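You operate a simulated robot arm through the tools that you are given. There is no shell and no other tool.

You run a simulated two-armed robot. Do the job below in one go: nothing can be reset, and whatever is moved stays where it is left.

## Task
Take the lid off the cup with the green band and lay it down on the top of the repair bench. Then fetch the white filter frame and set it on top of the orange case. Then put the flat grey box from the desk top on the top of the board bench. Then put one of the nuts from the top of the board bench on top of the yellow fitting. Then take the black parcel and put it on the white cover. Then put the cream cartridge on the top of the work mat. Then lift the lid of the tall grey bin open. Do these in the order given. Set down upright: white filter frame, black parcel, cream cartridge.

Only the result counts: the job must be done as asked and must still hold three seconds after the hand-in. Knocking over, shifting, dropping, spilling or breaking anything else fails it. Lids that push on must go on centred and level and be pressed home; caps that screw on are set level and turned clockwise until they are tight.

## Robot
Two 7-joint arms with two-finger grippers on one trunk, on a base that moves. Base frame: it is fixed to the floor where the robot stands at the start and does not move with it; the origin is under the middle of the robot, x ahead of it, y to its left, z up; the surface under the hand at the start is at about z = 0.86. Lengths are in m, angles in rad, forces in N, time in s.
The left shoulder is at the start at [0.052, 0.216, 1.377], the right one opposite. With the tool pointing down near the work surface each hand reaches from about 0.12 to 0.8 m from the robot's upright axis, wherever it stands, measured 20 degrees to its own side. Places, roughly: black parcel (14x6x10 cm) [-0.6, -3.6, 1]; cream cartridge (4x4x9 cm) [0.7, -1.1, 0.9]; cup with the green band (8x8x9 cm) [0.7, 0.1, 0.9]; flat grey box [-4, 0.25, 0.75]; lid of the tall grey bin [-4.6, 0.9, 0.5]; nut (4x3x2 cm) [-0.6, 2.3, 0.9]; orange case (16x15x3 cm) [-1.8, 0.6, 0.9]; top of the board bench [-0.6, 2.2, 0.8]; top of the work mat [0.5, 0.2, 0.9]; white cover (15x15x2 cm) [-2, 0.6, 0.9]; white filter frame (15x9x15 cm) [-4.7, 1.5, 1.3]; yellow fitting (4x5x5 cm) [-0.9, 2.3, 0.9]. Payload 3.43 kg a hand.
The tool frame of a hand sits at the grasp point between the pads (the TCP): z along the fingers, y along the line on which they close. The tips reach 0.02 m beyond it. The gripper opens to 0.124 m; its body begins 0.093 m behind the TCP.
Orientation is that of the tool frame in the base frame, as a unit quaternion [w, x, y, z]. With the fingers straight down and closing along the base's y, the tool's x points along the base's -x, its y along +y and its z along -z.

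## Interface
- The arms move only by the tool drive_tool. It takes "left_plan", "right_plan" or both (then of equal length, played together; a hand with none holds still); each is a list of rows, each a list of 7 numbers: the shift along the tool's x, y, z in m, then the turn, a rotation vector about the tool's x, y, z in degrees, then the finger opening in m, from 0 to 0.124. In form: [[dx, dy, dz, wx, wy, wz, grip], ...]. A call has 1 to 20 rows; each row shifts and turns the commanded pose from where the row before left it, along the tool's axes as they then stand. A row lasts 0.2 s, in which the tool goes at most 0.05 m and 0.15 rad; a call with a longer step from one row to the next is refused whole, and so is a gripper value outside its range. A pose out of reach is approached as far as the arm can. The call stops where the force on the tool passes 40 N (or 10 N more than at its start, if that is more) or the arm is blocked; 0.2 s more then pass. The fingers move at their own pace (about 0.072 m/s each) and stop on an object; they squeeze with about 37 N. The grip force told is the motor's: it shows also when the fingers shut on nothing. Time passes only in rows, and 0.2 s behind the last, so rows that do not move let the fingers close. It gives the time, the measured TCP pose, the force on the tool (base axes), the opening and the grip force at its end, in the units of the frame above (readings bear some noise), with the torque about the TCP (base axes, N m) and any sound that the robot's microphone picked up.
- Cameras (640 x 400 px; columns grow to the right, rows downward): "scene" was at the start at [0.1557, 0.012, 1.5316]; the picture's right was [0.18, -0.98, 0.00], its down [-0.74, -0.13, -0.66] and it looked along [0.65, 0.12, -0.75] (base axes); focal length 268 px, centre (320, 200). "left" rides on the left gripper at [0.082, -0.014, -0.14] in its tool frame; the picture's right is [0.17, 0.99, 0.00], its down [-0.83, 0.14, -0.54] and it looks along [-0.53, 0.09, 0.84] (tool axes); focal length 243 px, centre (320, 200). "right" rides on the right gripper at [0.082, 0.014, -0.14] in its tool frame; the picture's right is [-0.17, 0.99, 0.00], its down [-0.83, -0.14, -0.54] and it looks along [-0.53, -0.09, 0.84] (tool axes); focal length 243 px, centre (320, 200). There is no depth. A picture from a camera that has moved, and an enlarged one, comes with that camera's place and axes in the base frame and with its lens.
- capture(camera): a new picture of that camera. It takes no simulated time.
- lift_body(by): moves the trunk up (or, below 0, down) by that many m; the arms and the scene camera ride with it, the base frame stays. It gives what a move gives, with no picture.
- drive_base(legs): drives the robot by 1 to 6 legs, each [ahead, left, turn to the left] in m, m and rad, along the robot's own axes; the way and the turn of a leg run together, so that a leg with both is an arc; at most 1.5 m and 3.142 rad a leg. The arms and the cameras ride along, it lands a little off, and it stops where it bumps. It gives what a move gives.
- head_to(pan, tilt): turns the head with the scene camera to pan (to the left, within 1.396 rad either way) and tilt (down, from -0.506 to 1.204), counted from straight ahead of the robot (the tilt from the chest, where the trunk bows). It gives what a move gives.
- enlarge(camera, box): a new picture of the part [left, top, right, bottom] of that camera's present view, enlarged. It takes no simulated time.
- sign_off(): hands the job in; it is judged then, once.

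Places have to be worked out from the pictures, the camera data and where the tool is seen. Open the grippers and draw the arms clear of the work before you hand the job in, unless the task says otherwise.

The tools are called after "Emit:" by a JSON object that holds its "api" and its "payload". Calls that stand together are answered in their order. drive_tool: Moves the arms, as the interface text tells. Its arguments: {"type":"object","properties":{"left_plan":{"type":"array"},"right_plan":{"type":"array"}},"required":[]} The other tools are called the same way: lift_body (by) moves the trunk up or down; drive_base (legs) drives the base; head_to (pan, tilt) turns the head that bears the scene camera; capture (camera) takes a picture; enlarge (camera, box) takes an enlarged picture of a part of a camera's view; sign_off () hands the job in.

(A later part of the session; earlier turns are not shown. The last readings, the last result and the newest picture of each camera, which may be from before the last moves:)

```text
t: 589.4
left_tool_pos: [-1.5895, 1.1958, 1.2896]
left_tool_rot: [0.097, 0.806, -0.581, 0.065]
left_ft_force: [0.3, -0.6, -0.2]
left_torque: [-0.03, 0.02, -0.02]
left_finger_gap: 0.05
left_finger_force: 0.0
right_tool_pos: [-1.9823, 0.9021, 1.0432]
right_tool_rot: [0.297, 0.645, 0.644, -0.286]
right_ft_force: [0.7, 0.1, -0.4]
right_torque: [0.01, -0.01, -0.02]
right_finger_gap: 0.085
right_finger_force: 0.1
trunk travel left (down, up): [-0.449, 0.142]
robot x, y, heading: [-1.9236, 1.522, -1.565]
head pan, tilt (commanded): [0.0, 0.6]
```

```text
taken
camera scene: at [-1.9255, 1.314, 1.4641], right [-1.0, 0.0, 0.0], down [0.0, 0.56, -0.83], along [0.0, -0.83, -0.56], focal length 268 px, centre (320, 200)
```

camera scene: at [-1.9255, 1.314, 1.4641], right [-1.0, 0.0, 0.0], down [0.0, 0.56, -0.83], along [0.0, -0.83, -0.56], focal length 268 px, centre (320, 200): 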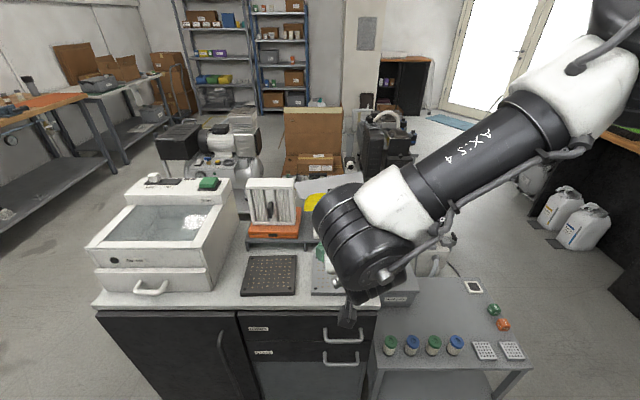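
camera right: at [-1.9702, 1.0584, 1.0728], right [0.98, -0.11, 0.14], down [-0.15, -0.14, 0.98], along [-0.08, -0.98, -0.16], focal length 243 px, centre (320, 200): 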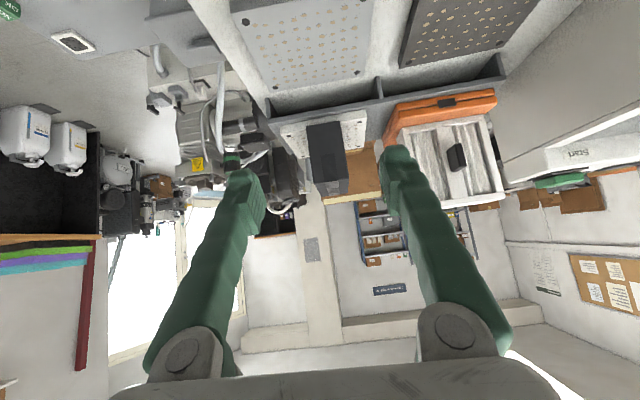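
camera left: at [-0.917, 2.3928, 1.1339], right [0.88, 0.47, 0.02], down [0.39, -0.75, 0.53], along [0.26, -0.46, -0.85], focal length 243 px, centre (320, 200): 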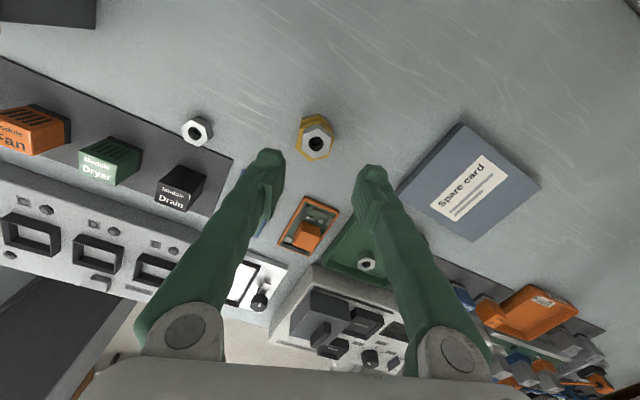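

Both the parcel and the frame stand well. Next, the cream cartridge on the repair bench: I first raise the hands via the trunk, then drive back to the corridor.

Emit:
{"api": "lift_body", "payload": {"by": 0.13}}

Emit:
{"api": "drive_base", "payload": {"legs": [[0.0, 1.45, 0.0], [1.1, 0.05, 0.0], [1.15, 0.0, 0.0]]}}

Emit:
{"api": "head_to", "payload": {"pan": 1.0, "tilt": 0.55}}

Emit:
{"api": "capture", "payload": {"camera": "scene"}}

```text
t: 591.0
left_tool_pos: [-1.5887, 1.1949, 1.4184]
left_tool_rot: [0.096, 0.806, -0.581, 0.064]
left_ft_force: [-0.1, 0.1, 0.2]
left_torque: [0.03, 0.02, -0.02]
left_finger_gap: 0.05
left_finger_force: 0.0
right_tool_pos: [-1.9835, 0.8999, 1.1701]
right_tool_rot: [0.296, 0.645, 0.643, -0.286]
right_ft_force: [-0.4, -0.3, 0.6]
right_torque: [-0.01, -0.01, 0.03]
right_finger_gap: 0.0848
right_finger_force: 0.1
trunk travel left (down, up): [-0.579, 0.012]
robot x, y, heading: [-1.9261, 1.5226, -1.566]
head pan, tilt (commanded): [0.0, 0.6]
```

```text
t: 623.8
left_tool_pos: [-0.1378, -1.0546, 1.4194]
left_tool_rot: [0.098, 0.799, -0.589, 0.065]
left_ft_force: [0.6, 0.9, 0.4]
left_torque: [-0.01, 0.01, 0.04]
left_finger_gap: 0.0502
left_finger_force: 0.2
right_tool_pos: [-0.5371, -1.3408, 1.1736]
right_tool_rot: [0.294, 0.652, 0.636, -0.29]
right_ft_force: [-0.5, -0.1, -0.5]
right_torque: [0.01, -0.02, 0.03]
right_finger_gap: 0.0851
right_finger_force: 0.0
trunk travel left (down, up): [-0.579, 0.012]
robot x, y, heading: [-0.4639, -0.721, -1.592]
head pan, tilt (commanded): [0.0, 0.6]
```

```text
t: 625.1
left_tool_pos: [-0.1386, -1.055, 1.4199]
left_tool_rot: [0.098, 0.799, -0.59, 0.063]
left_ft_force: [-0.1, 0.4, 0.0]
left_torque: [0.02, -0.01, 0.01]
left_finger_gap: 0.0499
left_finger_force: 0.0
right_tool_pos: [-0.5381, -1.3417, 1.1738]
right_tool_rot: [0.294, 0.652, 0.636, -0.291]
right_ft_force: [0.1, 0.1, 0.1]
right_torque: [-0.01, -0.01, -0.02]
right_finger_gap: 0.085
right_finger_force: 0.0
trunk travel left (down, up): [-0.579, 0.012]
robot x, y, heading: [-0.4687, -0.7234, -1.592]
head pan, tilt (commanded): [1.0, 0.55]
```

```text
taken
camera scene: at [-0.3933, -0.7955, 1.6182], right [-0.56, -0.83, 0.0], down [-0.43, 0.29, -0.85], along [0.71, -0.48, -0.52], focal length 268 px, centre (320, 200)
```

scene: 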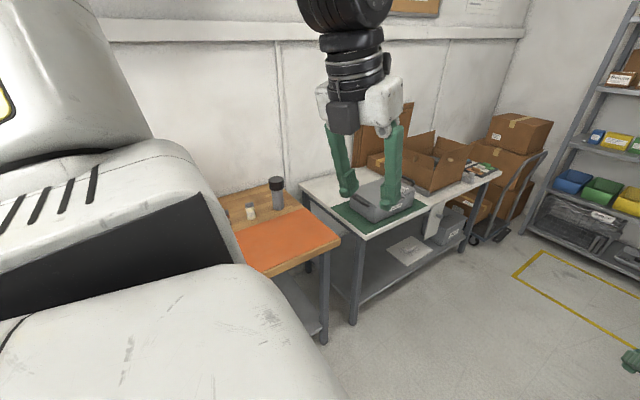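

The cream cartridge is at about (0.70, -1.13), with free bench and a flat orange mat in front of it. I turn to face the bench and drive up to it.

Emit:
{"api": "drive_base", "payload": {"legs": [[0, 0, 1.592], [0.45, -0.33, 0.0]]}}

Emit:
{"api": "head_to", "payload": {"pan": -0.1, "tilt": 0.6}}

Emit:
{"api": "capture", "payload": {"camera": "scene"}}

Emit:
{"api": "capture", "payload": {"camera": "right"}}

```text
t: 635.4
left_tool_pos: [0.3064, -0.7112, 1.4192]
left_tool_rot: [0.024, 0.98, 0.16, 0.114]
left_ft_force: [-0.1, -0.3, -0.5]
left_torque: [-0.02, 0.03, -0.01]
left_finger_gap: 0.0502
left_finger_force: 0.1
right_tool_pos: [0.6027, -1.1033, 1.1735]
right_tool_rot: [0.413, 0.001, 0.911, 0.007]
right_ft_force: [0.3, -0.8, -0.3]
right_torque: [0.03, 0.0, -0.03]
right_finger_gap: 0.0849
right_finger_force: 0.1
trunk travel left (down, up): [-0.579, 0.012]
robot x, y, heading: [-0.0209, -1.0507, 0.003]
head pan, tilt (commanded): [1.0, 0.55]
```

```text
t: 636.7
left_tool_pos: [0.3061, -0.7115, 1.419]
left_tool_rot: [0.023, 0.98, 0.16, 0.114]
left_ft_force: [0.2, 0.4, 0.1]
left_torque: [-0.01, -0.02, -0.01]
left_finger_gap: 0.0501
left_finger_force: 0.1
right_tool_pos: [0.6021, -1.1042, 1.1723]
right_tool_rot: [0.413, -0.001, 0.911, 0.008]
right_ft_force: [0.0, -1.0, 1.2]
right_torque: [-0.03, 0.03, 0.02]
right_finger_gap: 0.0849
right_finger_force: 0.0
trunk travel left (down, up): [-0.579, 0.012]
robot x, y, heading: [-0.0177, -1.053, 0.003]
head pan, tilt (commanded): [-0.099, 0.6]
```

```text
taken
camera scene: at [0.0926, -1.06, 1.6137], right [-0.1, -1.0, 0.0], down [-0.56, 0.05, -0.83], along [0.82, -0.08, -0.56], focal length 268 px, centre (320, 200)
```

scene: 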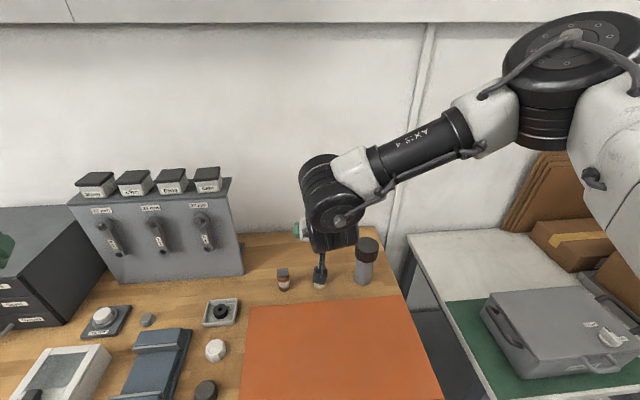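

```text
taken
camera right: at [0.4426, -1.0918, 1.2036], right [0.1, 0.98, 0.14], down [0.14, -0.15, 0.98], along [0.98, -0.08, -0.16], focal length 243 px, centre (320, 200)
```

right: 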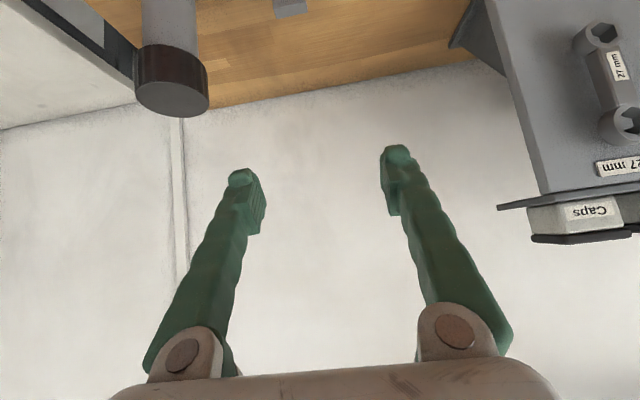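

I enlarge the scene near the cartridge.

Emit:
{"api": "enlarge", "payload": {"camera": "scene", "box": [250, 220, 400, 320]}}

```text
4.00 times, centred on (325, 270) of scene
camera zoom: at [0.0926, -1.06, 1.6137], right [-0.1, -1.0, 0.0], down [-0.56, 0.05, -0.83], along [0.82, -0.08, -0.56], focal length 1071 px, centre (300, -80)
```

zoom: 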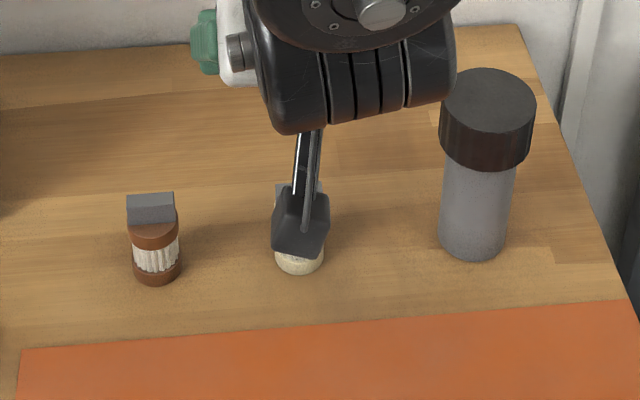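

The cream cartridge stands at about (0.686, -1.117), clear of the brown one and the dark bottle. I lower the right hand to a pre-grasp point at (0.595, -1.117, 0.974).

Emit:
{"api": "drive_tool", "payload": {"right_plan": [[0.0308, -0.0026, 0.0249, 0, 0, 0, 0.085], [0.0308, -0.0026, 0.0249, 0, 0, 0, 0.085], [0.0308, -0.0026, 0.0249, 0, 0, 0, 0.085], [0.0308, -0.0026, 0.0249, 0, 0, 0, 0.085], [0.0308, -0.0026, 0.0249, 0, 0, 0, 0.085]]}}

Emit:
{"api": "capture", "payload": {"camera": "right"}}

Emit:
{"api": "enlarge", "payload": {"camera": "scene", "box": [250, 220, 400, 320]}}

```text
t: 637.9
left_tool_pos: [0.3078, -0.7119, 1.4175]
left_tool_rot: [0.023, 0.98, 0.16, 0.115]
left_ft_force: [0.2, 0.2, 0.3]
left_torque: [-0.01, 0.02, 0.02]
left_finger_gap: 0.0501
left_finger_force: 0.1
right_tool_pos: [0.5951, -1.1153, 0.9741]
right_tool_rot: [0.412, 0.0, 0.911, 0.008]
right_ft_force: [-0.3, -0.7, 0.2]
right_torque: [0.0, 0.01, 0.02]
right_finger_gap: 0.0849
right_finger_force: 0.0
trunk travel left (down, up): [-0.579, 0.012]
robot x, y, heading: [-0.0181, -1.0499, 0.006]
head pan, tilt (commanded): [-0.099, 0.6]
```

```text
taken
camera right: at [0.4347, -1.1026, 1.0046], right [0.1, 0.98, 0.14], down [0.14, -0.15, 0.98], along [0.98, -0.08, -0.16], focal length 243 px, centre (320, 200)
```

right: 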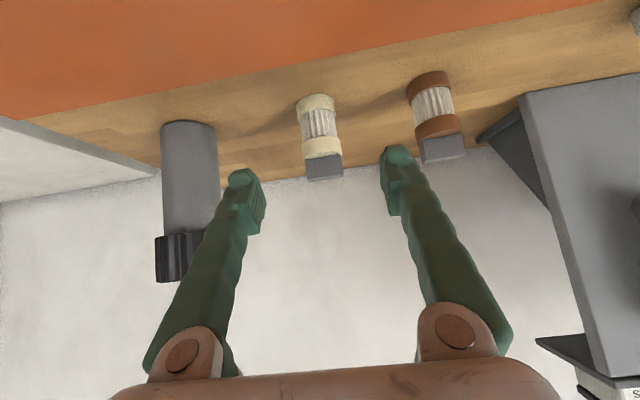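

```text
4.00 times, centred on (325, 270) of scene
camera zoom: at [0.0935, -1.0599, 1.6136], right [-0.1, -1.0, 0.0], down [-0.56, 0.05, -0.82], along [0.82, -0.08, -0.57], focal length 1071 px, centre (300, -80)
```

zoom: 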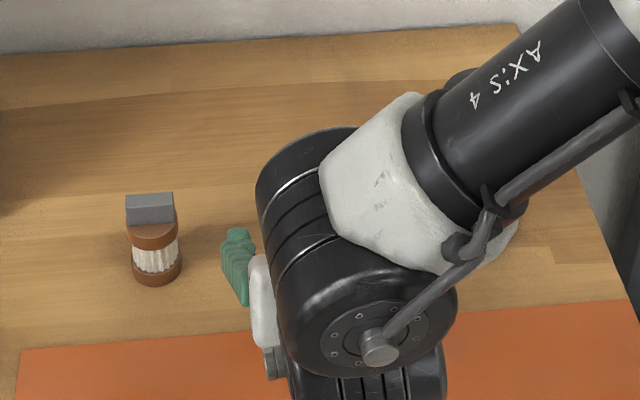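

The hand camera shows the cartridge upright at (0.677, -1.117): body z 0.86–0.925 with a grey cap. I advance along the tool axis so the pads straddle its body at z ≈ 0.897.

Emit:
{"api": "drive_tool", "payload": {"right_plan": [[0.0011, -0.0005, 0.0281, 0, 0, 0, 0.085], [0.0011, -0.0005, 0.0281, 0, 0, 0, 0.085], [0.0011, -0.0005, 0.0281, 0, 0, 0, 0.085], [0.0011, -0.0005, 0.0281, 0, 0, 0, 0.085]]}}

Emit:
{"api": "capture", "payload": {"camera": "right"}}

```text
t: 638.9
left_tool_pos: [0.3063, -0.7113, 1.4193]
left_tool_rot: [0.023, 0.98, 0.16, 0.114]
left_ft_force: [0.6, -0.5, 0.4]
left_torque: [-0.01, -0.02, -0.01]
left_finger_gap: 0.0503
left_finger_force: 0.0
right_tool_pos: [0.6144, -1.0963, 0.9449]
right_tool_rot: [0.414, 0.003, 0.91, 0.006]
right_ft_force: [0.8, 0.0, -0.1]
right_torque: [0.01, 0.0, -0.02]
right_finger_gap: 0.0849
right_finger_force: 0.1
right hand out of reach, approached as far as the arm can: row 2, 3, 4
trunk travel left (down, up): [-0.579, 0.012]
robot x, y, heading: [-0.0204, -1.0502, 0.002]
head pan, tilt (commanded): [-0.099, 0.6]
```

```text
taken
camera right: at [0.4547, -1.0825, 0.975], right [0.11, 0.98, 0.14], down [0.14, -0.15, 0.98], along [0.98, -0.09, -0.16], focal length 243 px, centre (320, 200)
```

right: 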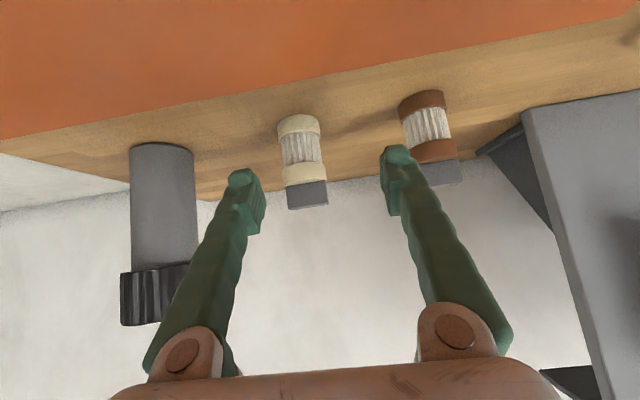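

The reach limit again at this trunk height. I raise the hand, lower the trunk 0.14 m and shift a little forward.

Emit:
{"api": "drive_tool", "payload": {"right_plan": [[-0.0234, -0.005, -0.0303, 0, 0, 0, 0.085], [-0.0234, -0.005, -0.0303, 0, 0, 0, 0.085], [-0.0234, -0.005, -0.0303, 0, 0, 0, 0.085], [-0.0234, -0.005, -0.0303, 0, 0, 0, 0.085]]}}

Emit:
{"api": "lift_body", "payload": {"by": -0.14}}

Emit:
{"api": "drive_base", "payload": {"legs": [[0.04, 0.0, 0.0]]}}

Emit:
{"api": "capture", "payload": {"camera": "right"}}

```text
t: 639.9
left_tool_pos: [0.3057, -0.7123, 1.4193]
left_tool_rot: [0.022, 0.98, 0.159, 0.115]
left_ft_force: [-0.7, 0.9, -0.5]
left_torque: [0.0, 0.02, -0.01]
left_finger_gap: 0.0499
left_finger_force: 0.1
right_tool_pos: [0.5848, -1.1174, 1.0949]
right_tool_rot: [0.413, 0.0, 0.911, 0.008]
right_ft_force: [0.8, -0.1, 0.0]
right_torque: [-0.01, -0.01, -0.02]
right_finger_gap: 0.085
right_finger_force: 0.1
trunk travel left (down, up): [-0.579, 0.012]
robot x, y, heading: [-0.0194, -1.048, 0.007]
head pan, tilt (commanded): [-0.099, 0.6]
```

```text
t: 641.6
left_tool_pos: [0.3057, -0.7123, 1.2784]
left_tool_rot: [0.023, 0.98, 0.159, 0.115]
left_ft_force: [0.4, 0.5, -0.2]
left_torque: [0.03, 0.02, 0.01]
left_finger_gap: 0.0497
left_finger_force: 0.1
right_tool_pos: [0.5852, -1.118, 0.9539]
right_tool_rot: [0.413, 0.0, 0.911, 0.008]
right_ft_force: [0.0, 0.8, 0.2]
right_torque: [0.03, -0.02, 0.03]
right_finger_gap: 0.0848
right_finger_force: 0.1
trunk travel left (down, up): [-0.439, 0.152]
robot x, y, heading: [-0.0227, -1.0513, 0.003]
head pan, tilt (commanded): [-0.099, 0.6]
```

```text
t: 642.5
left_tool_pos: [0.3422, -0.7115, 1.2788]
left_tool_rot: [0.023, 0.98, 0.159, 0.116]
left_ft_force: [-0.4, 0.1, 0.3]
left_torque: [-0.02, -0.07, -0.06]
left_finger_gap: 0.0501
left_finger_force: 0.0
right_tool_pos: [0.6219, -1.1175, 0.956]
right_tool_rot: [0.414, 0.0, 0.91, 0.008]
right_ft_force: [-0.5, -0.2, -0.4]
right_torque: [-0.03, -0.03, 0.01]
right_finger_gap: 0.085
right_finger_force: 0.1
trunk travel left (down, up): [-0.439, 0.152]
robot x, y, heading: [0.0189, -1.0507, 0.002]
head pan, tilt (commanded): [-0.099, 0.6]
```

```text
taken
camera right: at [0.462, -1.1053, 0.9858], right [0.1, 0.98, 0.14], down [0.14, -0.15, 0.98], along [0.98, -0.08, -0.15], focal length 243 px, centre (320, 200)
```

right: 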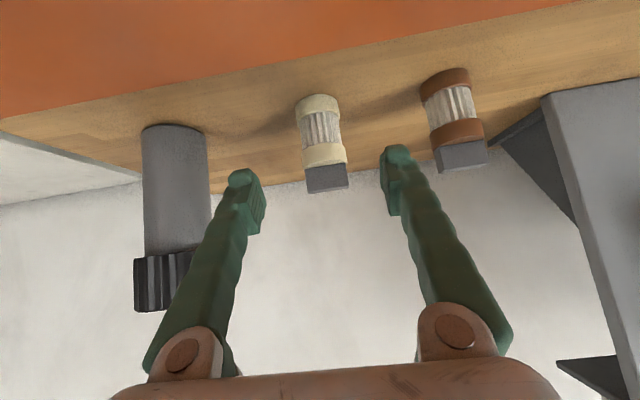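

Now I advance along the tool axis to straddle the cartridge body.

Emit:
{"api": "drive_tool", "payload": {"right_plan": [[0.0028, 0.0002, 0.0267, 0, 0, 0, 0.085], [0.0028, 0.0002, 0.0267, 0, 0, 0, 0.085], [0.0028, 0.0002, 0.0267, 0, 0, 0, 0.085]]}}

Emit:
{"api": "capture", "payload": {"camera": "right"}}

```text
t: 643.3
left_tool_pos: [0.3458, -0.7107, 1.2782]
left_tool_rot: [0.022, 0.98, 0.16, 0.113]
left_ft_force: [0.5, -1.4, 0.7]
left_torque: [0.0, 0.06, 0.04]
left_finger_gap: 0.0497
left_finger_force: 0.1
right_tool_pos: [0.6813, -1.1143, 0.8941]
right_tool_rot: [0.412, 0.0, 0.911, 0.008]
right_ft_force: [-0.1, -0.2, 0.5]
right_torque: [0.05, -0.01, -0.04]
right_finger_gap: 0.0848
right_finger_force: 0.0
trunk travel left (down, up): [-0.439, 0.152]
robot x, y, heading: [0.0184, -1.0485, 0.009]
head pan, tilt (commanded): [-0.099, 0.6]
```

```text
taken
camera right: at [0.5212, -1.1028, 0.9241], right [0.1, 0.98, 0.14], down [0.14, -0.15, 0.98], along [0.98, -0.08, -0.16], focal length 243 px, centre (320, 200)
```

right: 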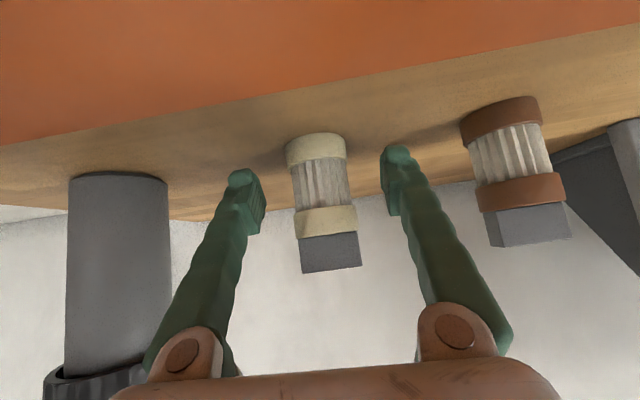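

The cartridge body is right at the grasp point. I close on it.

Emit:
{"api": "drive_tool", "payload": {"right_plan": [[0, 0, 0, 0, 0, 0, 0.02], [0, 0, 0, 0, 0, 0, 0.02], [0, 0, 0, 0, 0, 0, 0.02], [0, 0, 0, 0, 0, 0, 0.02]]}}

Emit:
{"api": "capture", "payload": {"camera": "right"}}

```text
t: 644.3
left_tool_pos: [0.3462, -0.7127, 1.2803]
left_tool_rot: [0.024, 0.98, 0.159, 0.115]
left_ft_force: [-0.3, -0.1, 0.2]
left_torque: [-0.05, 0.0, 0.03]
left_finger_gap: 0.05
left_finger_force: 0.0
right_tool_pos: [0.6794, -1.1142, 0.8942]
right_tool_rot: [0.412, 0.0, 0.911, 0.008]
right_ft_force: [-0.4, 0.7, 1.1]
right_torque: [-0.02, -0.01, 0.03]
right_finger_gap: 0.0375
right_finger_force: 37.0
trunk travel left (down, up): [-0.439, 0.152]
robot x, y, heading: [0.0214, -1.0457, -0.002]
head pan, tilt (commanded): [-0.099, 0.6]
```

```text
taken
camera right: at [0.5199, -1.1028, 0.9248], right [0.1, 0.98, 0.14], down [0.14, -0.15, 0.98], along [0.98, -0.08, -0.16], focal length 243 px, centre (320, 200)
```

right: 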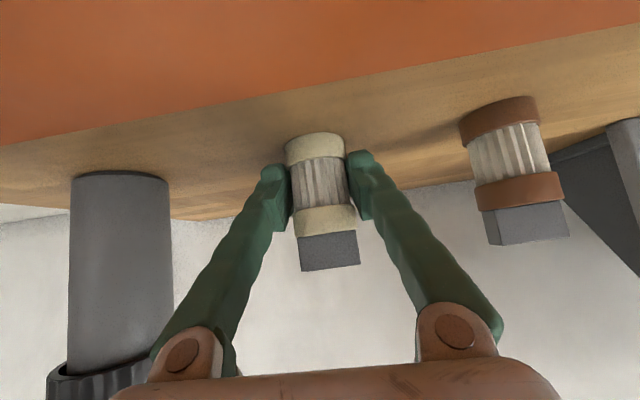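

Gripped at 37.5 mm. I lift it straight up 10 cm.

Emit:
{"api": "drive_tool", "payload": {"right_plan": [[-0.0151, 0, -0.0131, 0, 0, 0, 0.02], [-0.0302, 0, -0.0262, 0, 0, 0, 0.02], [-0.0302, 0, -0.0262, 0, 0, 0, 0.02]]}}

Emit:
{"api": "capture", "payload": {"camera": "right"}}

Emit:
{"api": "capture", "payload": {"camera": "scene"}}

```text
t: 645.1
left_tool_pos: [0.3452, -0.7117, 1.2787]
left_tool_rot: [0.024, 0.98, 0.159, 0.115]
left_ft_force: [0.7, 0.5, 0.0]
left_torque: [-0.02, -0.02, 0.04]
left_finger_gap: 0.0499
left_finger_force: 0.0
right_tool_pos: [0.679, -1.1176, 0.9934]
right_tool_rot: [0.413, -0.001, 0.911, 0.009]
right_ft_force: [-0.4, 0.1, -0.4]
right_torque: [-0.04, 0.01, 0.0]
right_finger_gap: 0.0375
right_finger_force: 36.6
trunk travel left (down, up): [-0.439, 0.152]
robot x, y, heading: [0.0218, -1.0493, 0.007]
head pan, tilt (commanded): [-0.099, 0.6]
```

```text
taken
camera right: at [0.5195, -1.1051, 1.0251], right [0.1, 0.98, 0.14], down [0.14, -0.15, 0.98], along [0.98, -0.08, -0.16], focal length 243 px, centre (320, 200)
```

right: 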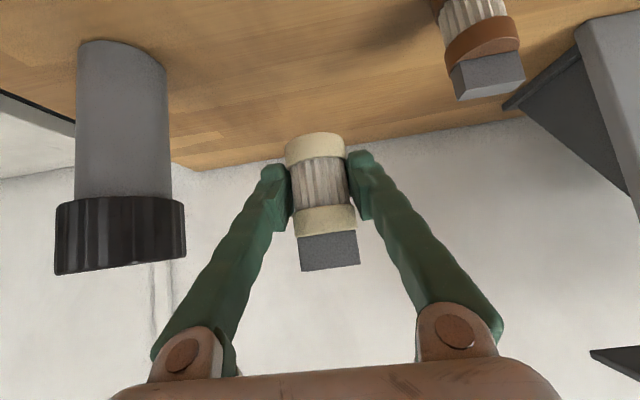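

```text
taken
camera scene: at [0.2304, -1.0597, 1.4532], right [-0.1, -1.0, 0.0], down [-0.56, 0.05, -0.83], along [0.82, -0.08, -0.56], focal length 268 px, centre (320, 200)
```

scene: 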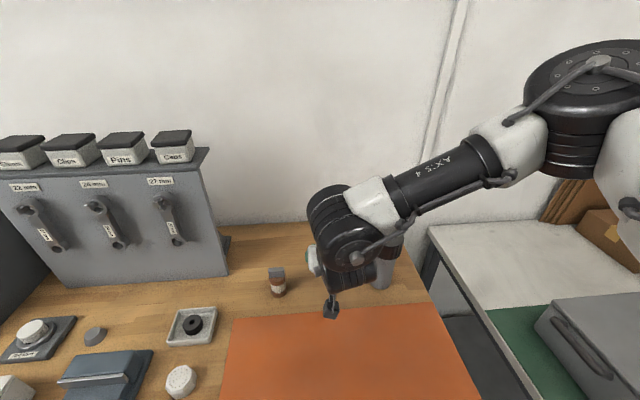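

Lifted and upright. I raise the trunk 0.12 m, back off, and strafe left along the bench to the work mat.

Emit:
{"api": "lift_body", "payload": {"by": 0.12}}

Emit:
{"api": "drive_base", "payload": {"legs": [[-0.35, 0.0, -0.003], [0.0, 1.24, 0.0]]}}

Emit:
{"api": "head_to", "payload": {"pan": 0.0, "tilt": 0.75}}

Emit:
{"api": "capture", "payload": {"camera": "scene"}}

Emit:
{"api": "capture", "payload": {"camera": "right"}}

```text
t: 646.6
left_tool_pos: [0.3471, -0.7113, 1.3982]
left_tool_rot: [0.023, 0.98, 0.159, 0.114]
left_ft_force: [0.2, -0.8, 0.0]
left_torque: [0.03, -0.01, 0.01]
left_finger_gap: 0.0499
left_finger_force: 0.0
right_tool_pos: [0.681, -1.1165, 1.1128]
right_tool_rot: [0.411, -0.001, 0.911, 0.009]
right_ft_force: [-0.1, 0.1, -1.8]
right_torque: [-0.01, -0.03, 0.04]
right_finger_gap: 0.0375
right_finger_force: 36.8
trunk travel left (down, up): [-0.559, 0.032]
robot x, y, heading: [0.0203, -1.0529, 0.004]
head pan, tilt (commanded): [-0.099, 0.6]
```

```text
t: 665.6
left_tool_pos: [-0.0126, 0.5241, 1.3996]
left_tool_rot: [0.024, 0.98, 0.162, 0.115]
left_ft_force: [-0.5, 0.0, -0.4]
left_torque: [-0.01, 0.03, 0.02]
left_finger_gap: 0.05
left_finger_force: 0.1
right_tool_pos: [0.3242, 0.1206, 1.1149]
right_tool_rot: [0.412, -0.003, 0.911, 0.01]
right_ft_force: [0.7, 1.0, -1.0]
right_torque: [0.01, -0.01, 0.03]
right_finger_gap: 0.0375
right_finger_force: 37.0
trunk travel left (down, up): [-0.559, 0.032]
robot x, y, heading: [-0.3323, 0.1862, 0.012]
head pan, tilt (commanded): [-0.099, 0.6]
```

```text
t: 666.3
left_tool_pos: [-0.0134, 0.5251, 1.3995]
left_tool_rot: [0.022, 0.98, 0.162, 0.115]
left_ft_force: [0.3, 0.7, -0.2]
left_torque: [-0.01, -0.01, 0.01]
left_finger_gap: 0.0499
left_finger_force: 0.2
right_tool_pos: [0.324, 0.1208, 1.1146]
right_tool_rot: [0.412, -0.003, 0.911, 0.01]
right_ft_force: [0.1, -0.7, -1.4]
right_torque: [-0.05, 0.01, -0.04]
right_finger_gap: 0.0375
right_finger_force: 37.2
trunk travel left (down, up): [-0.559, 0.032]
robot x, y, heading: [-0.3394, 0.186, 0.008]
head pan, tilt (commanded): [0.0, 0.75]
```

```text
taken
camera scene: at [-0.2057, 0.1843, 1.5801], right [0.01, -1.0, 0.0], down [-0.68, -0.01, -0.73], along [0.73, 0.01, -0.68], focal length 268 px, centre (320, 200)
```

scene: 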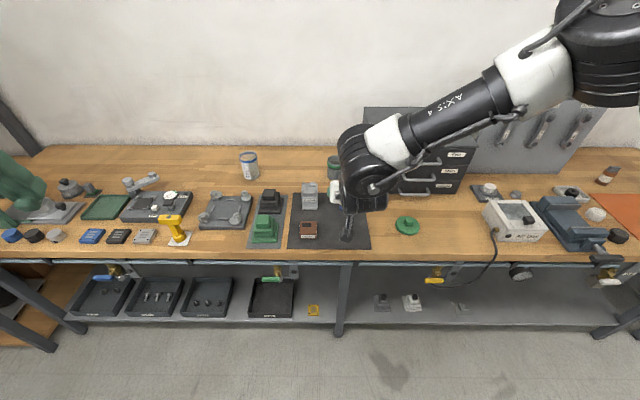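

```text
taken
camera right: at [0.1639, 0.1325, 1.1452], right [0.1, 0.99, 0.14], down [0.14, -0.15, 0.98], along [0.98, -0.07, -0.16], focal length 243 px, centre (320, 200)
```

right: 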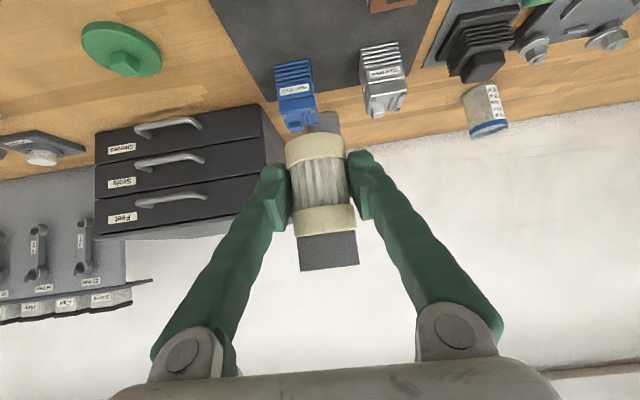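

The cartridge hangs before the mat; the free spot on the mat is around (0.435, 0.115). I drive 0.11 m forward and check from the hand camera.

Emit:
{"api": "drive_base", "payload": {"legs": [[0.11, 0.0, -0.008]]}}

Emit:
{"api": "drive_tool", "payload": {"right_plan": [[0.0302, 0, 0.0262, 0, 0, 0, 0.02], [0.0302, 0, 0.0262, 0, 0, 0, 0.02], [0.0302, 0, 0.0262, 0, 0, 0, 0.02], [0.0151, 0, 0.0131, 0, 0, 0, 0.02]]}}

Emit:
{"api": "capture", "payload": {"camera": "right"}}

Emit:
{"api": "enlarge", "payload": {"camera": "scene", "box": [250, 150, 420, 270]}}

```text
t: 667.6
left_tool_pos: [0.0966, 0.524, 1.3998]
left_tool_rot: [0.023, 0.98, 0.158, 0.116]
left_ft_force: [0.1, 0.1, -0.2]
left_torque: [0.02, -0.01, 0.0]
left_finger_gap: 0.0501
left_finger_force: 0.0
right_tool_pos: [0.4299, 0.117, 1.1156]
right_tool_rot: [0.414, 0.001, 0.91, 0.008]
right_ft_force: [0.6, -0.1, -1.1]
right_torque: [-0.03, -0.04, -0.01]
right_finger_gap: 0.0373
right_finger_force: 37.4
trunk travel left (down, up): [-0.559, 0.032]
robot x, y, heading: [-0.2252, 0.187, 0.0]
head pan, tilt (commanded): [0.0, 0.75]
```

```text
t: 668.6
left_tool_pos: [0.0983, 0.5234, 1.3981]
left_tool_rot: [0.022, 0.98, 0.159, 0.116]
left_ft_force: [0.6, -0.7, 0.6]
left_torque: [-0.02, 0.02, 0.0]
left_finger_gap: 0.0498
left_finger_force: 0.1
right_tool_pos: [0.4324, 0.1184, 0.9733]
right_tool_rot: [0.412, 0.001, 0.911, 0.008]
right_ft_force: [1.1, -1.0, -0.5]
right_torque: [0.01, 0.03, -0.01]
right_finger_gap: 0.0375
right_finger_force: 37.3
trunk travel left (down, up): [-0.559, 0.032]
robot x, y, heading: [-0.225, 0.1827, 0.0]
head pan, tilt (commanded): [0.0, 0.75]
```

```text
taken
camera right: at [0.2722, 0.1307, 1.0042], right [0.1, 0.98, 0.14], down [0.14, -0.15, 0.98], along [0.98, -0.08, -0.16], focal length 243 px, centre (320, 200)
```

right: 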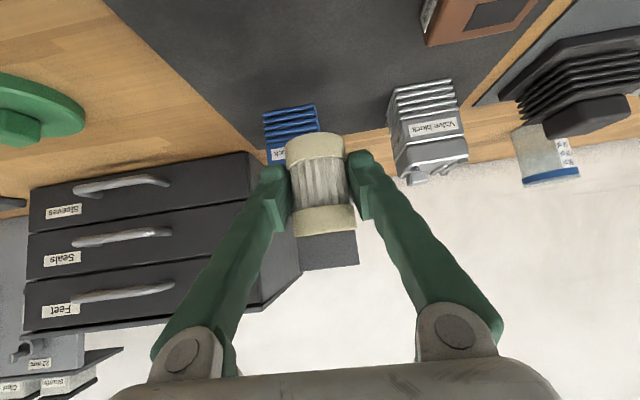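

```text
3.33 times, centred on (335, 210) of scene
camera zoom: at [-0.0962, 0.184, 1.58], right [0.0, -1.0, 0.0], down [-0.68, 0.0, -0.73], along [0.73, 0.0, -0.68], focal length 893 px, centre (270, 167)
```

zoom: 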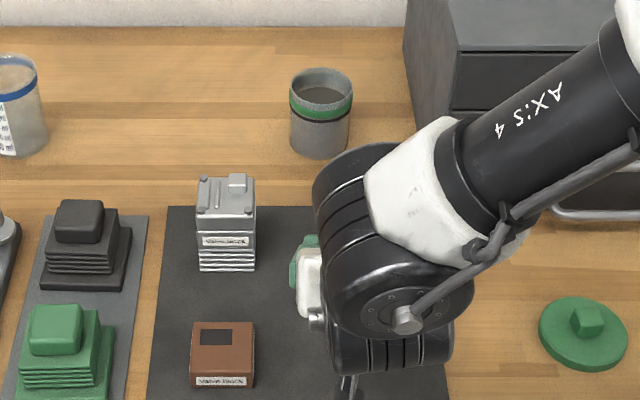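

The spot below is free mat, between the brown and blue boxes. I lower to TCP z ≈ 0.905.

Emit:
{"api": "drive_tool", "payload": {"right_plan": [[0.0257, 0, 0.0223, 0, 0, 0, 0.02], [0.0257, 0, 0.0223, 0, 0, 0, 0.02]]}}

Emit:
{"api": "capture", "payload": {"camera": "right"}}

```text
t: 669.2
left_tool_pos: [0.0993, 0.5233, 1.3989]
left_tool_rot: [0.023, 0.98, 0.159, 0.115]
left_ft_force: [-0.1, 0.2, -0.4]
left_torque: [-0.03, -0.03, -0.02]
left_finger_gap: 0.05
left_finger_force: 0.1
right_tool_pos: [0.4136, 0.129, 0.9183]
right_tool_rot: [0.413, 0.003, 0.911, 0.005]
right_ft_force: [-0.4, 0.0, -0.8]
right_torque: [-0.02, 0.01, 0.0]
right_finger_gap: 0.0372
right_finger_force: 37.2
right hand out of reach, approached as far as the arm can: row 1, 2
trunk travel left (down, up): [-0.559, 0.032]
robot x, y, heading: [-0.2296, 0.1856, 0.005]
head pan, tilt (commanded): [0.0, 0.75]
```

```text
taken
camera right: at [0.2541, 0.1424, 0.9492], right [0.11, 0.98, 0.14], down [0.14, -0.15, 0.98], along [0.98, -0.09, -0.16], focal length 243 px, centre (320, 200)
```

right: 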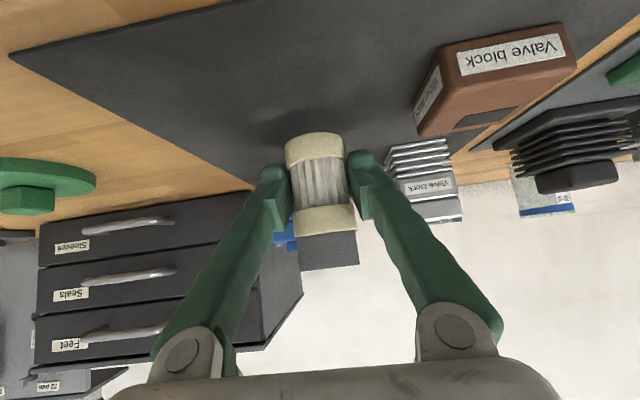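

The arm is at its reach limit but the cartridge is 2 cm above free mat at (0.414, 0.129). I lower with the trunk.

Emit:
{"api": "lift_body", "payload": {"by": -0.015}}

```text
t: 669.8
left_tool_pos: [0.0981, 0.5237, 1.3845]
left_tool_rot: [0.023, 0.98, 0.158, 0.115]
left_ft_force: [0.3, 0.0, 0.1]
left_torque: [-0.02, -0.02, 0.0]
left_finger_gap: 0.05
left_finger_force: 0.0
right_tool_pos: [0.413, 0.1294, 0.9041]
right_tool_rot: [0.413, 0.001, 0.911, 0.007]
right_ft_force: [-0.6, 0.1, -1.4]
right_torque: [0.01, 0.04, -0.02]
right_finger_gap: 0.0375
right_finger_force: 36.7
trunk travel left (down, up): [-0.544, 0.047]
robot x, y, heading: [-0.2263, 0.1889, 0.005]
head pan, tilt (commanded): [0.0, 0.75]
```

Not in contact yet (z 0.904). I lower 4 mm more.

Emit:
{"api": "lift_body", "payload": {"by": -0.004}}

```text
t: 670.4
left_tool_pos: [0.0986, 0.5228, 1.3803]
left_tool_rot: [0.023, 0.981, 0.158, 0.115]
left_ft_force: [0.3, 0.2, -0.6]
left_torque: [0.01, -0.01, 0.0]
left_finger_gap: 0.0498
left_finger_force: 0.0
right_tool_pos: [0.4127, 0.1294, 0.8993]
right_tool_rot: [0.412, 0.001, 0.911, 0.008]
right_ft_force: [-0.4, 0.6, 0.0]
right_torque: [0.04, 0.01, -0.04]
right_finger_gap: 0.0374
right_finger_force: 37.2
trunk travel left (down, up): [-0.54, 0.051]
robot x, y, heading: [-0.2242, 0.1878, -0.001]
head pan, tilt (commanded): [0.0, 0.75]
```

About to touch (0 N at 0.899). I lower 3 mm more.

Emit:
{"api": "lift_body", "payload": {"by": -0.003}}

```text
t: 670.9
left_tool_pos: [0.0969, 0.524, 1.3783]
left_tool_rot: [0.023, 0.98, 0.158, 0.115]
left_ft_force: [0.2, 0.7, -0.8]
left_torque: [-0.02, -0.02, -0.02]
left_finger_gap: 0.0502
left_finger_force: 0.1
right_tool_pos: [0.412, 0.1292, 0.8966]
right_tool_rot: [0.413, 0.0, 0.911, 0.008]
right_ft_force: [-4.3, -1.1, 4.6]
right_torque: [-0.12, 0.13, -0.09]
right_finger_gap: 0.0372
right_finger_force: 36.9
trunk travel left (down, up): [-0.537, 0.054]
robot x, y, heading: [-0.2285, 0.1863, 0.004]
head pan, tilt (commanded): [0.0, 0.75]
```

Contact (4.6 N). I open the fingers and check that it stands.

Emit:
{"api": "drive_tool", "payload": {"right_plan": [[0, 0, 0, 0, 0, 0, 0.05], [0, 0, 0, 0, 0, 0, 0.065], [0, 0, 0, 0, 0, 0, 0.07], [0, 0, 0, 0, 0, 0, 0.07]]}}

Emit:
{"api": "capture", "payload": {"camera": "right"}}

```text
t: 671.9
left_tool_pos: [0.0985, 0.5231, 1.3776]
left_tool_rot: [0.024, 0.98, 0.158, 0.115]
left_ft_force: [0.2, -0.2, 0.6]
left_torque: [0.0, -0.02, 0.01]
left_finger_gap: 0.05
left_finger_force: 0.2
right_tool_pos: [0.4132, 0.1286, 0.8969]
right_tool_rot: [0.413, 0.0, 0.911, 0.008]
right_ft_force: [-0.1, -0.1, 0.4]
right_torque: [0.01, 0.0, 0.02]
right_finger_gap: 0.0701
right_finger_force: 0.0
trunk travel left (down, up): [-0.537, 0.054]
robot x, y, heading: [-0.2253, 0.1849, 0.001]
head pan, tilt (commanded): [0.0, 0.75]
```

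```text
taken
camera right: at [0.2529, 0.1416, 0.9276], right [0.1, 0.98, 0.14], down [0.14, -0.15, 0.98], along [0.98, -0.08, -0.16], focal length 243 px, centre (320, 200)
```

right: 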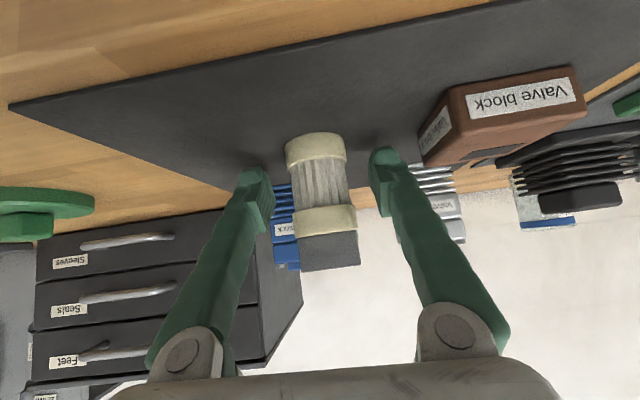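

The cartridge stands free on the mat. I withdraw along the tool axis and back off.

Emit:
{"api": "drive_tool", "payload": {"right_plan": [[0, 0, -0.03, 0, 0, 0, 0.07], [0, 0, -0.04, 0, 0, 0, 0.07], [0, 0, -0.04, 0, 0, 0, 0.07]]}}

Emit:
{"api": "drive_base", "payload": {"legs": [[-0.2, 0.0, 0.0]]}}

Emit:
{"api": "capture", "payload": {"camera": "scene"}}

Emit:
{"api": "capture", "payload": {"camera": "right"}}

```text
t: 672.7
left_tool_pos: [0.0973, 0.5229, 1.3777]
left_tool_rot: [0.023, 0.98, 0.158, 0.115]
left_ft_force: [0.5, -0.6, -0.3]
left_torque: [-0.01, -0.02, 0.02]
left_finger_gap: 0.05
left_finger_force: 0.0
right_tool_pos: [0.3285, 0.1276, 0.9703]
right_tool_rot: [0.413, 0.0, 0.911, 0.008]
right_ft_force: [-0.5, 0.2, 0.2]
right_torque: [0.02, -0.01, -0.02]
right_finger_gap: 0.0701
right_finger_force: 0.0
trunk travel left (down, up): [-0.537, 0.054]
robot x, y, heading: [-0.2259, 0.1854, -0.003]
head pan, tilt (commanded): [0.0, 0.75]
```

```text
t: 674.5
left_tool_pos: [-0.0967, 0.5223, 1.3769]
left_tool_rot: [0.023, 0.981, 0.157, 0.114]
left_ft_force: [0.8, -0.3, -0.5]
left_torque: [0.03, 0.01, 0.0]
left_finger_gap: 0.0501
left_finger_force: 0.2
right_tool_pos: [0.1334, 0.1266, 0.9683]
right_tool_rot: [0.412, 0.001, 0.911, 0.008]
right_ft_force: [0.2, 0.1, 0.4]
right_torque: [-0.02, 0.04, -0.02]
right_finger_gap: 0.0702
right_finger_force: 0.0
trunk travel left (down, up): [-0.537, 0.054]
robot x, y, heading: [-0.4268, 0.1847, 0.003]
head pan, tilt (commanded): [0.0, 0.75]
```

```text
taken
camera scene: at [-0.27, 0.1836, 1.5542], right [0.0, -1.0, 0.0], down [-0.68, 0.0, -0.73], along [0.73, 0.0, -0.68], focal length 268 px, centre (320, 200)
```

scene: 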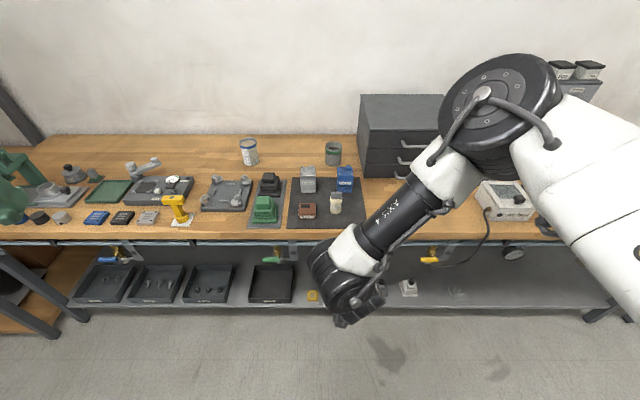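

```text
taken
camera right: at [-0.0261, 0.1394, 0.9993], right [0.11, 0.98, 0.14], down [0.14, -0.15, 0.98], along [0.98, -0.08, -0.16], focal length 243 px, centre (320, 200)
```

right: 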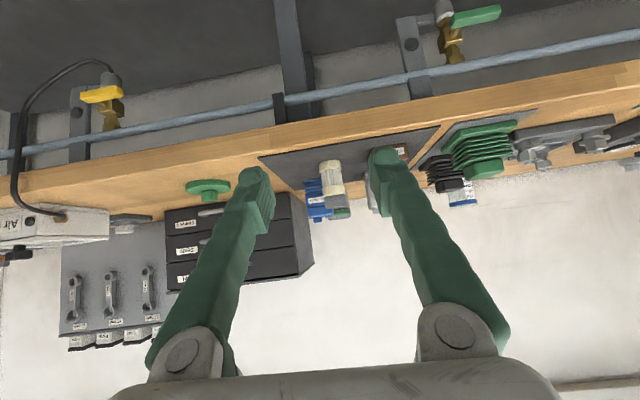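

The cartridge stands on the mat; cup, lid and boxes are undisturbed. The last task is the tall grey bin's lid: I strafe to the aisle and back along it.

Emit:
{"api": "lift_body", "payload": {"by": 0.03}}

Emit:
{"api": "drive_base", "payload": {"legs": [[0.0, 1.2, 0.0], [-1.45, 0.0, 0.0], [-1.45, 0.0, 0.0]]}}

Emit:
{"api": "drive_base", "payload": {"legs": [[0, 0, 1.57], [0, 0, 1.57]]}}

Emit:
{"api": "head_to", "payload": {"pan": 0.3, "tilt": 0.6}}

Emit:
{"api": "capture", "payload": {"camera": "scene"}}

```text
t: 675.2
left_tool_pos: [-0.0975, 0.5216, 1.4071]
left_tool_rot: [0.024, 0.98, 0.158, 0.115]
left_ft_force: [-0.1, -0.5, 0.9]
left_torque: [-0.01, 0.01, 0.0]
left_finger_gap: 0.05
left_finger_force: 0.0
right_tool_pos: [0.1327, 0.1268, 0.998]
right_tool_rot: [0.412, 0.002, 0.911, 0.007]
right_ft_force: [0.0, -0.1, -0.4]
right_torque: [0.01, -0.02, 0.0]
right_finger_gap: 0.07
right_finger_force: 0.0
trunk travel left (down, up): [-0.567, 0.024]
robot x, y, heading: [-0.4228, 0.1862, -0.002]
head pan, tilt (commanded): [0.0, 0.75]
```

```text
t: 708.6
left_tool_pos: [-3.014, 1.69, 1.4076]
left_tool_rot: [0.023, 0.98, 0.16, 0.114]
left_ft_force: [0.1, 0.6, 0.0]
left_torque: [-0.03, 0.0, 0.01]
left_finger_gap: 0.05
left_finger_force: 0.0
right_tool_pos: [-2.781, 1.2952, 0.9996]
right_tool_rot: [0.411, -0.001, 0.911, 0.008]
right_ft_force: [-0.5, 0.3, 0.5]
right_torque: [0.01, -0.03, 0.02]
right_finger_gap: 0.0703
right_finger_force: 0.1
trunk travel left (down, up): [-0.567, 0.024]
robot x, y, heading: [-3.3385, 1.3532, 0.006]
head pan, tilt (commanded): [0.0, 0.75]
```

```text
t: 719.5
left_tool_pos: [-3.6624, 1.0102, 1.408]
left_tool_rot: [-0.115, -0.164, 0.979, 0.023]
left_ft_force: [-1.0, 0.7, 0.3]
left_torque: [0.01, -0.01, 0.0]
left_finger_gap: 0.0503
left_finger_force: 0.1
right_tool_pos: [-3.8972, 1.4037, 0.9989]
right_tool_rot: [0.01, 0.911, 0.004, -0.412]
right_ft_force: [0.1, -0.5, 0.0]
right_torque: [-0.01, 0.02, 0.0]
right_finger_gap: 0.0702
right_finger_force: 0.1
trunk travel left (down, up): [-0.567, 0.024]
robot x, y, heading: [-3.3402, 1.3525, -3.135]
head pan, tilt (commanded): [0.0, 0.75]
```

```text
t: 720.4
left_tool_pos: [-3.6626, 1.0107, 1.4079]
left_tool_rot: [-0.116, -0.163, 0.98, 0.022]
left_ft_force: [0.4, -0.1, -0.2]
left_torque: [0.0, 0.05, 0.0]
left_finger_gap: 0.0498
left_finger_force: 0.2
right_tool_pos: [-3.8969, 1.4038, 0.9991]
right_tool_rot: [0.01, 0.91, 0.004, -0.414]
right_ft_force: [0.1, 0.5, -0.7]
right_torque: [-0.01, 0.0, 0.0]
right_finger_gap: 0.07
right_finger_force: 0.1
trunk travel left (down, up): [-0.567, 0.024]
robot x, y, heading: [-3.3404, 1.3551, -3.129]
head pan, tilt (commanded): [0.3, 0.6]
```

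```text
taken
camera scene: at [-3.4603, 1.3221, 1.6016], right [-0.31, 0.95, 0.0], down [0.54, 0.17, -0.82], along [-0.79, -0.25, -0.57], focal length 268 px, centre (320, 200)
```

scene: 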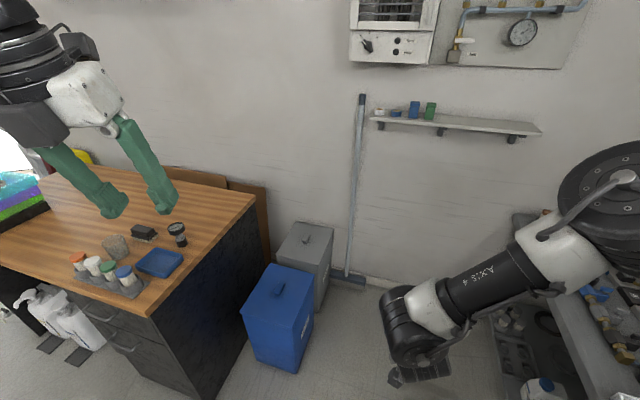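

The grey bin is behind the blue bin near the wall. I enlarge it to see the lid, handle and hinge.

Emit:
{"api": "enlarge", "payload": {"camera": "scene", "box": [230, 200, 390, 320]}}

```text
3.33 times, centred on (310, 260) of scene
camera zoom: at [-3.4603, 1.3221, 1.6016], right [-0.31, 0.95, 0.0], down [0.54, 0.17, -0.82], along [-0.79, -0.25, -0.57], focal length 893 px, centre (353, 0)
```

zoom: 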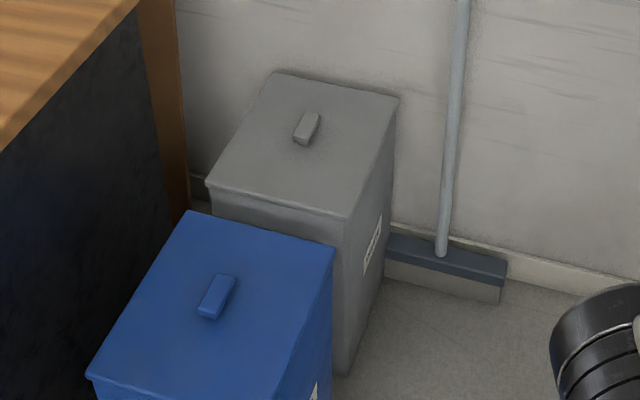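

The lid spans about x -4.74…-4.43, y 0.745…1.0 at z ≈ 0.47, with a small bar handle at its centre (-4.59, 0.87), long along x. I need the hands low, so I lower the trunk 0.4 m here in free space and look at how far the legs protrude.

Emit:
{"api": "lift_body", "payload": {"by": -0.4}}

Emit:
{"api": "capture", "payload": {"camera": "left"}}

Emit:
{"api": "head_to", "payload": {"pan": 0.0, "tilt": 1.2}}

Emit:
{"api": "capture", "payload": {"camera": "scene"}}

```text
t: 723.4
left_tool_pos: [-3.6948, 1.0106, 1.0173]
left_tool_rot: [-0.048, -0.165, 0.985, 0.012]
left_ft_force: [-1.1, -0.4, 0.2]
left_torque: [-0.04, 0.01, 0.01]
left_finger_gap: 0.0501
left_finger_force: 0.1
right_tool_pos: [-3.9246, 1.5046, 0.6183]
right_tool_rot: [-0.053, 0.911, -0.058, -0.405]
right_ft_force: [-1.0, 0.2, 0.0]
right_torque: [-0.01, 0.02, 0.03]
right_finger_gap: 0.0702
right_finger_force: 0.1
trunk travel left (down, up): [-0.206, 0.384]
robot x, y, heading: [-3.3421, 1.3507, -3.129]
head pan, tilt (commanded): [0.3, 0.6]
stopped: the arm was blocked; the commanded pose is now the measured one
```

```text
taken
camera left: at [-3.7526, 0.9711, 1.1633], right [-0.47, 0.88, 0.06], down [0.79, 0.4, 0.47], along [0.39, 0.26, -0.88], focal length 243 px, centre (320, 200)
```

left: 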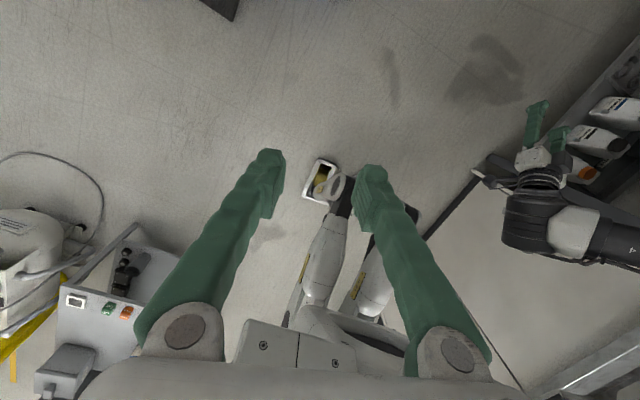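

```text
t: 724.4
left_tool_pos: [-3.693, 1.0109, 1.0179]
left_tool_rot: [-0.048, -0.165, 0.985, 0.011]
left_ft_force: [0.1, -0.3, 0.9]
left_torque: [-0.03, 0.03, -0.03]
left_finger_gap: 0.0501
left_finger_force: 0.1
right_tool_pos: [-3.9248, 1.5048, 0.6222]
right_tool_rot: [-0.053, 0.91, -0.058, -0.407]
right_ft_force: [0.3, 0.5, -0.7]
right_torque: [0.01, 0.0, 0.01]
right_finger_gap: 0.0701
right_finger_force: 0.0
trunk travel left (down, up): [-0.206, 0.384]
robot x, y, heading: [-3.341, 1.3503, -3.127]
head pan, tilt (commanded): [0.0, 1.201]
```

```text
taken
camera scene: at [-3.5816, 1.3468, 1.1693], right [-0.01, 1.0, 0.0], down [0.93, 0.01, -0.36], along [-0.36, 0.0, -0.93], focal length 268 px, centre (320, 200)
```

scene: 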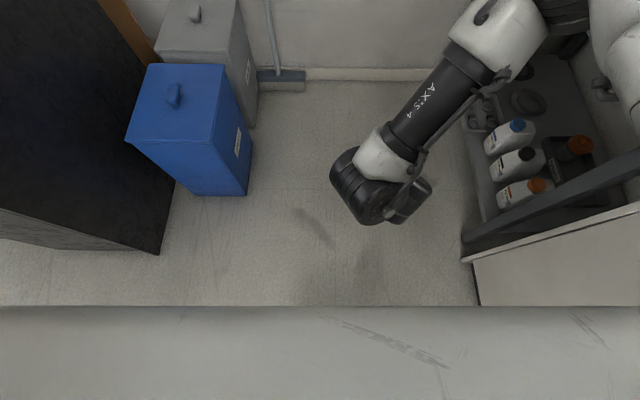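

The lowering stopped with the arm blocked - probably the right elbow near the side bench. I look to the right to check.

Emit:
{"api": "head_to", "payload": {"pan": -1.1, "tilt": 0.3}}

Emit:
{"api": "capture", "payload": {"camera": "scene"}}

Emit:
{"api": "head_to", "payload": {"pan": -0.6, "tilt": 0.5}}

Emit:
{"api": "capture", "payload": {"camera": "scene"}}

```text
t: 725.8
left_tool_pos: [-3.6931, 1.0105, 1.0167]
left_tool_rot: [-0.049, -0.165, 0.985, 0.012]
left_ft_force: [0.5, 0.1, -0.2]
left_torque: [0.02, -0.01, 0.0]
left_finger_gap: 0.0501
left_finger_force: 0.2
right_tool_pos: [-3.924, 1.5051, 0.621]
right_tool_rot: [-0.052, 0.91, -0.059, -0.406]
right_ft_force: [-0.2, -1.0, -0.5]
right_torque: [0.0, -0.01, 0.02]
right_finger_gap: 0.0702
right_finger_force: 0.0
trunk travel left (down, up): [-0.206, 0.384]
robot x, y, heading: [-3.3409, 1.3494, -3.13]
head pan, tilt (commanded): [-1.1, 0.3]
```

```text
taken
camera scene: at [-3.5691, 1.4301, 1.2413], right [0.89, 0.47, 0.0], down [0.14, -0.26, -0.96], along [-0.44, 0.85, -0.3], focal length 268 px, centre (320, 200)
```

scene: 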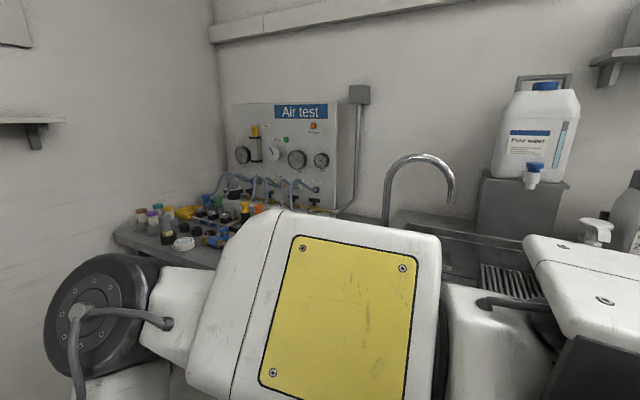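

```text
t: 726.7
left_tool_pos: [-3.6931, 1.0104, 1.0167]
left_tool_rot: [-0.049, -0.165, 0.985, 0.012]
left_ft_force: [0.0, -0.1, 0.4]
left_torque: [-0.01, 0.0, -0.01]
left_finger_gap: 0.05
left_finger_force: 0.0
right_tool_pos: [-3.9255, 1.5039, 0.6222]
right_tool_rot: [-0.054, 0.91, -0.061, -0.407]
right_ft_force: [0.2, -0.2, -1.4]
right_torque: [0.02, 0.0, 0.0]
right_finger_gap: 0.0701
right_finger_force: 0.0
trunk travel left (down, up): [-0.206, 0.384]
robot x, y, heading: [-3.3409, 1.354, -3.131]
head pan, tilt (commanded): [-0.6, 0.499]
```

```text
taken
camera scene: at [-3.6013, 1.3981, 1.223], right [0.56, 0.83, 0.0], down [0.4, -0.27, -0.88], along [-0.73, 0.49, -0.48], focal length 268 px, centre (320, 200)
```

scene: 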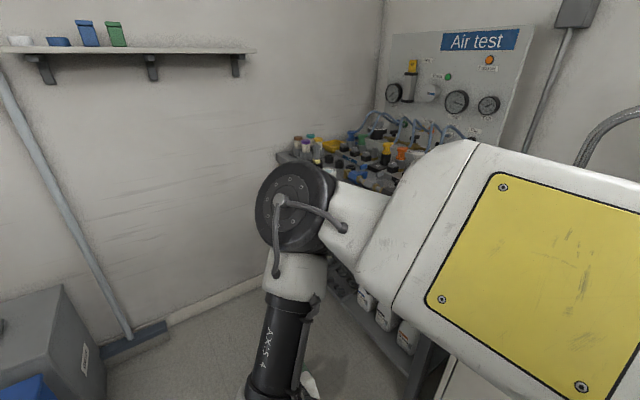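

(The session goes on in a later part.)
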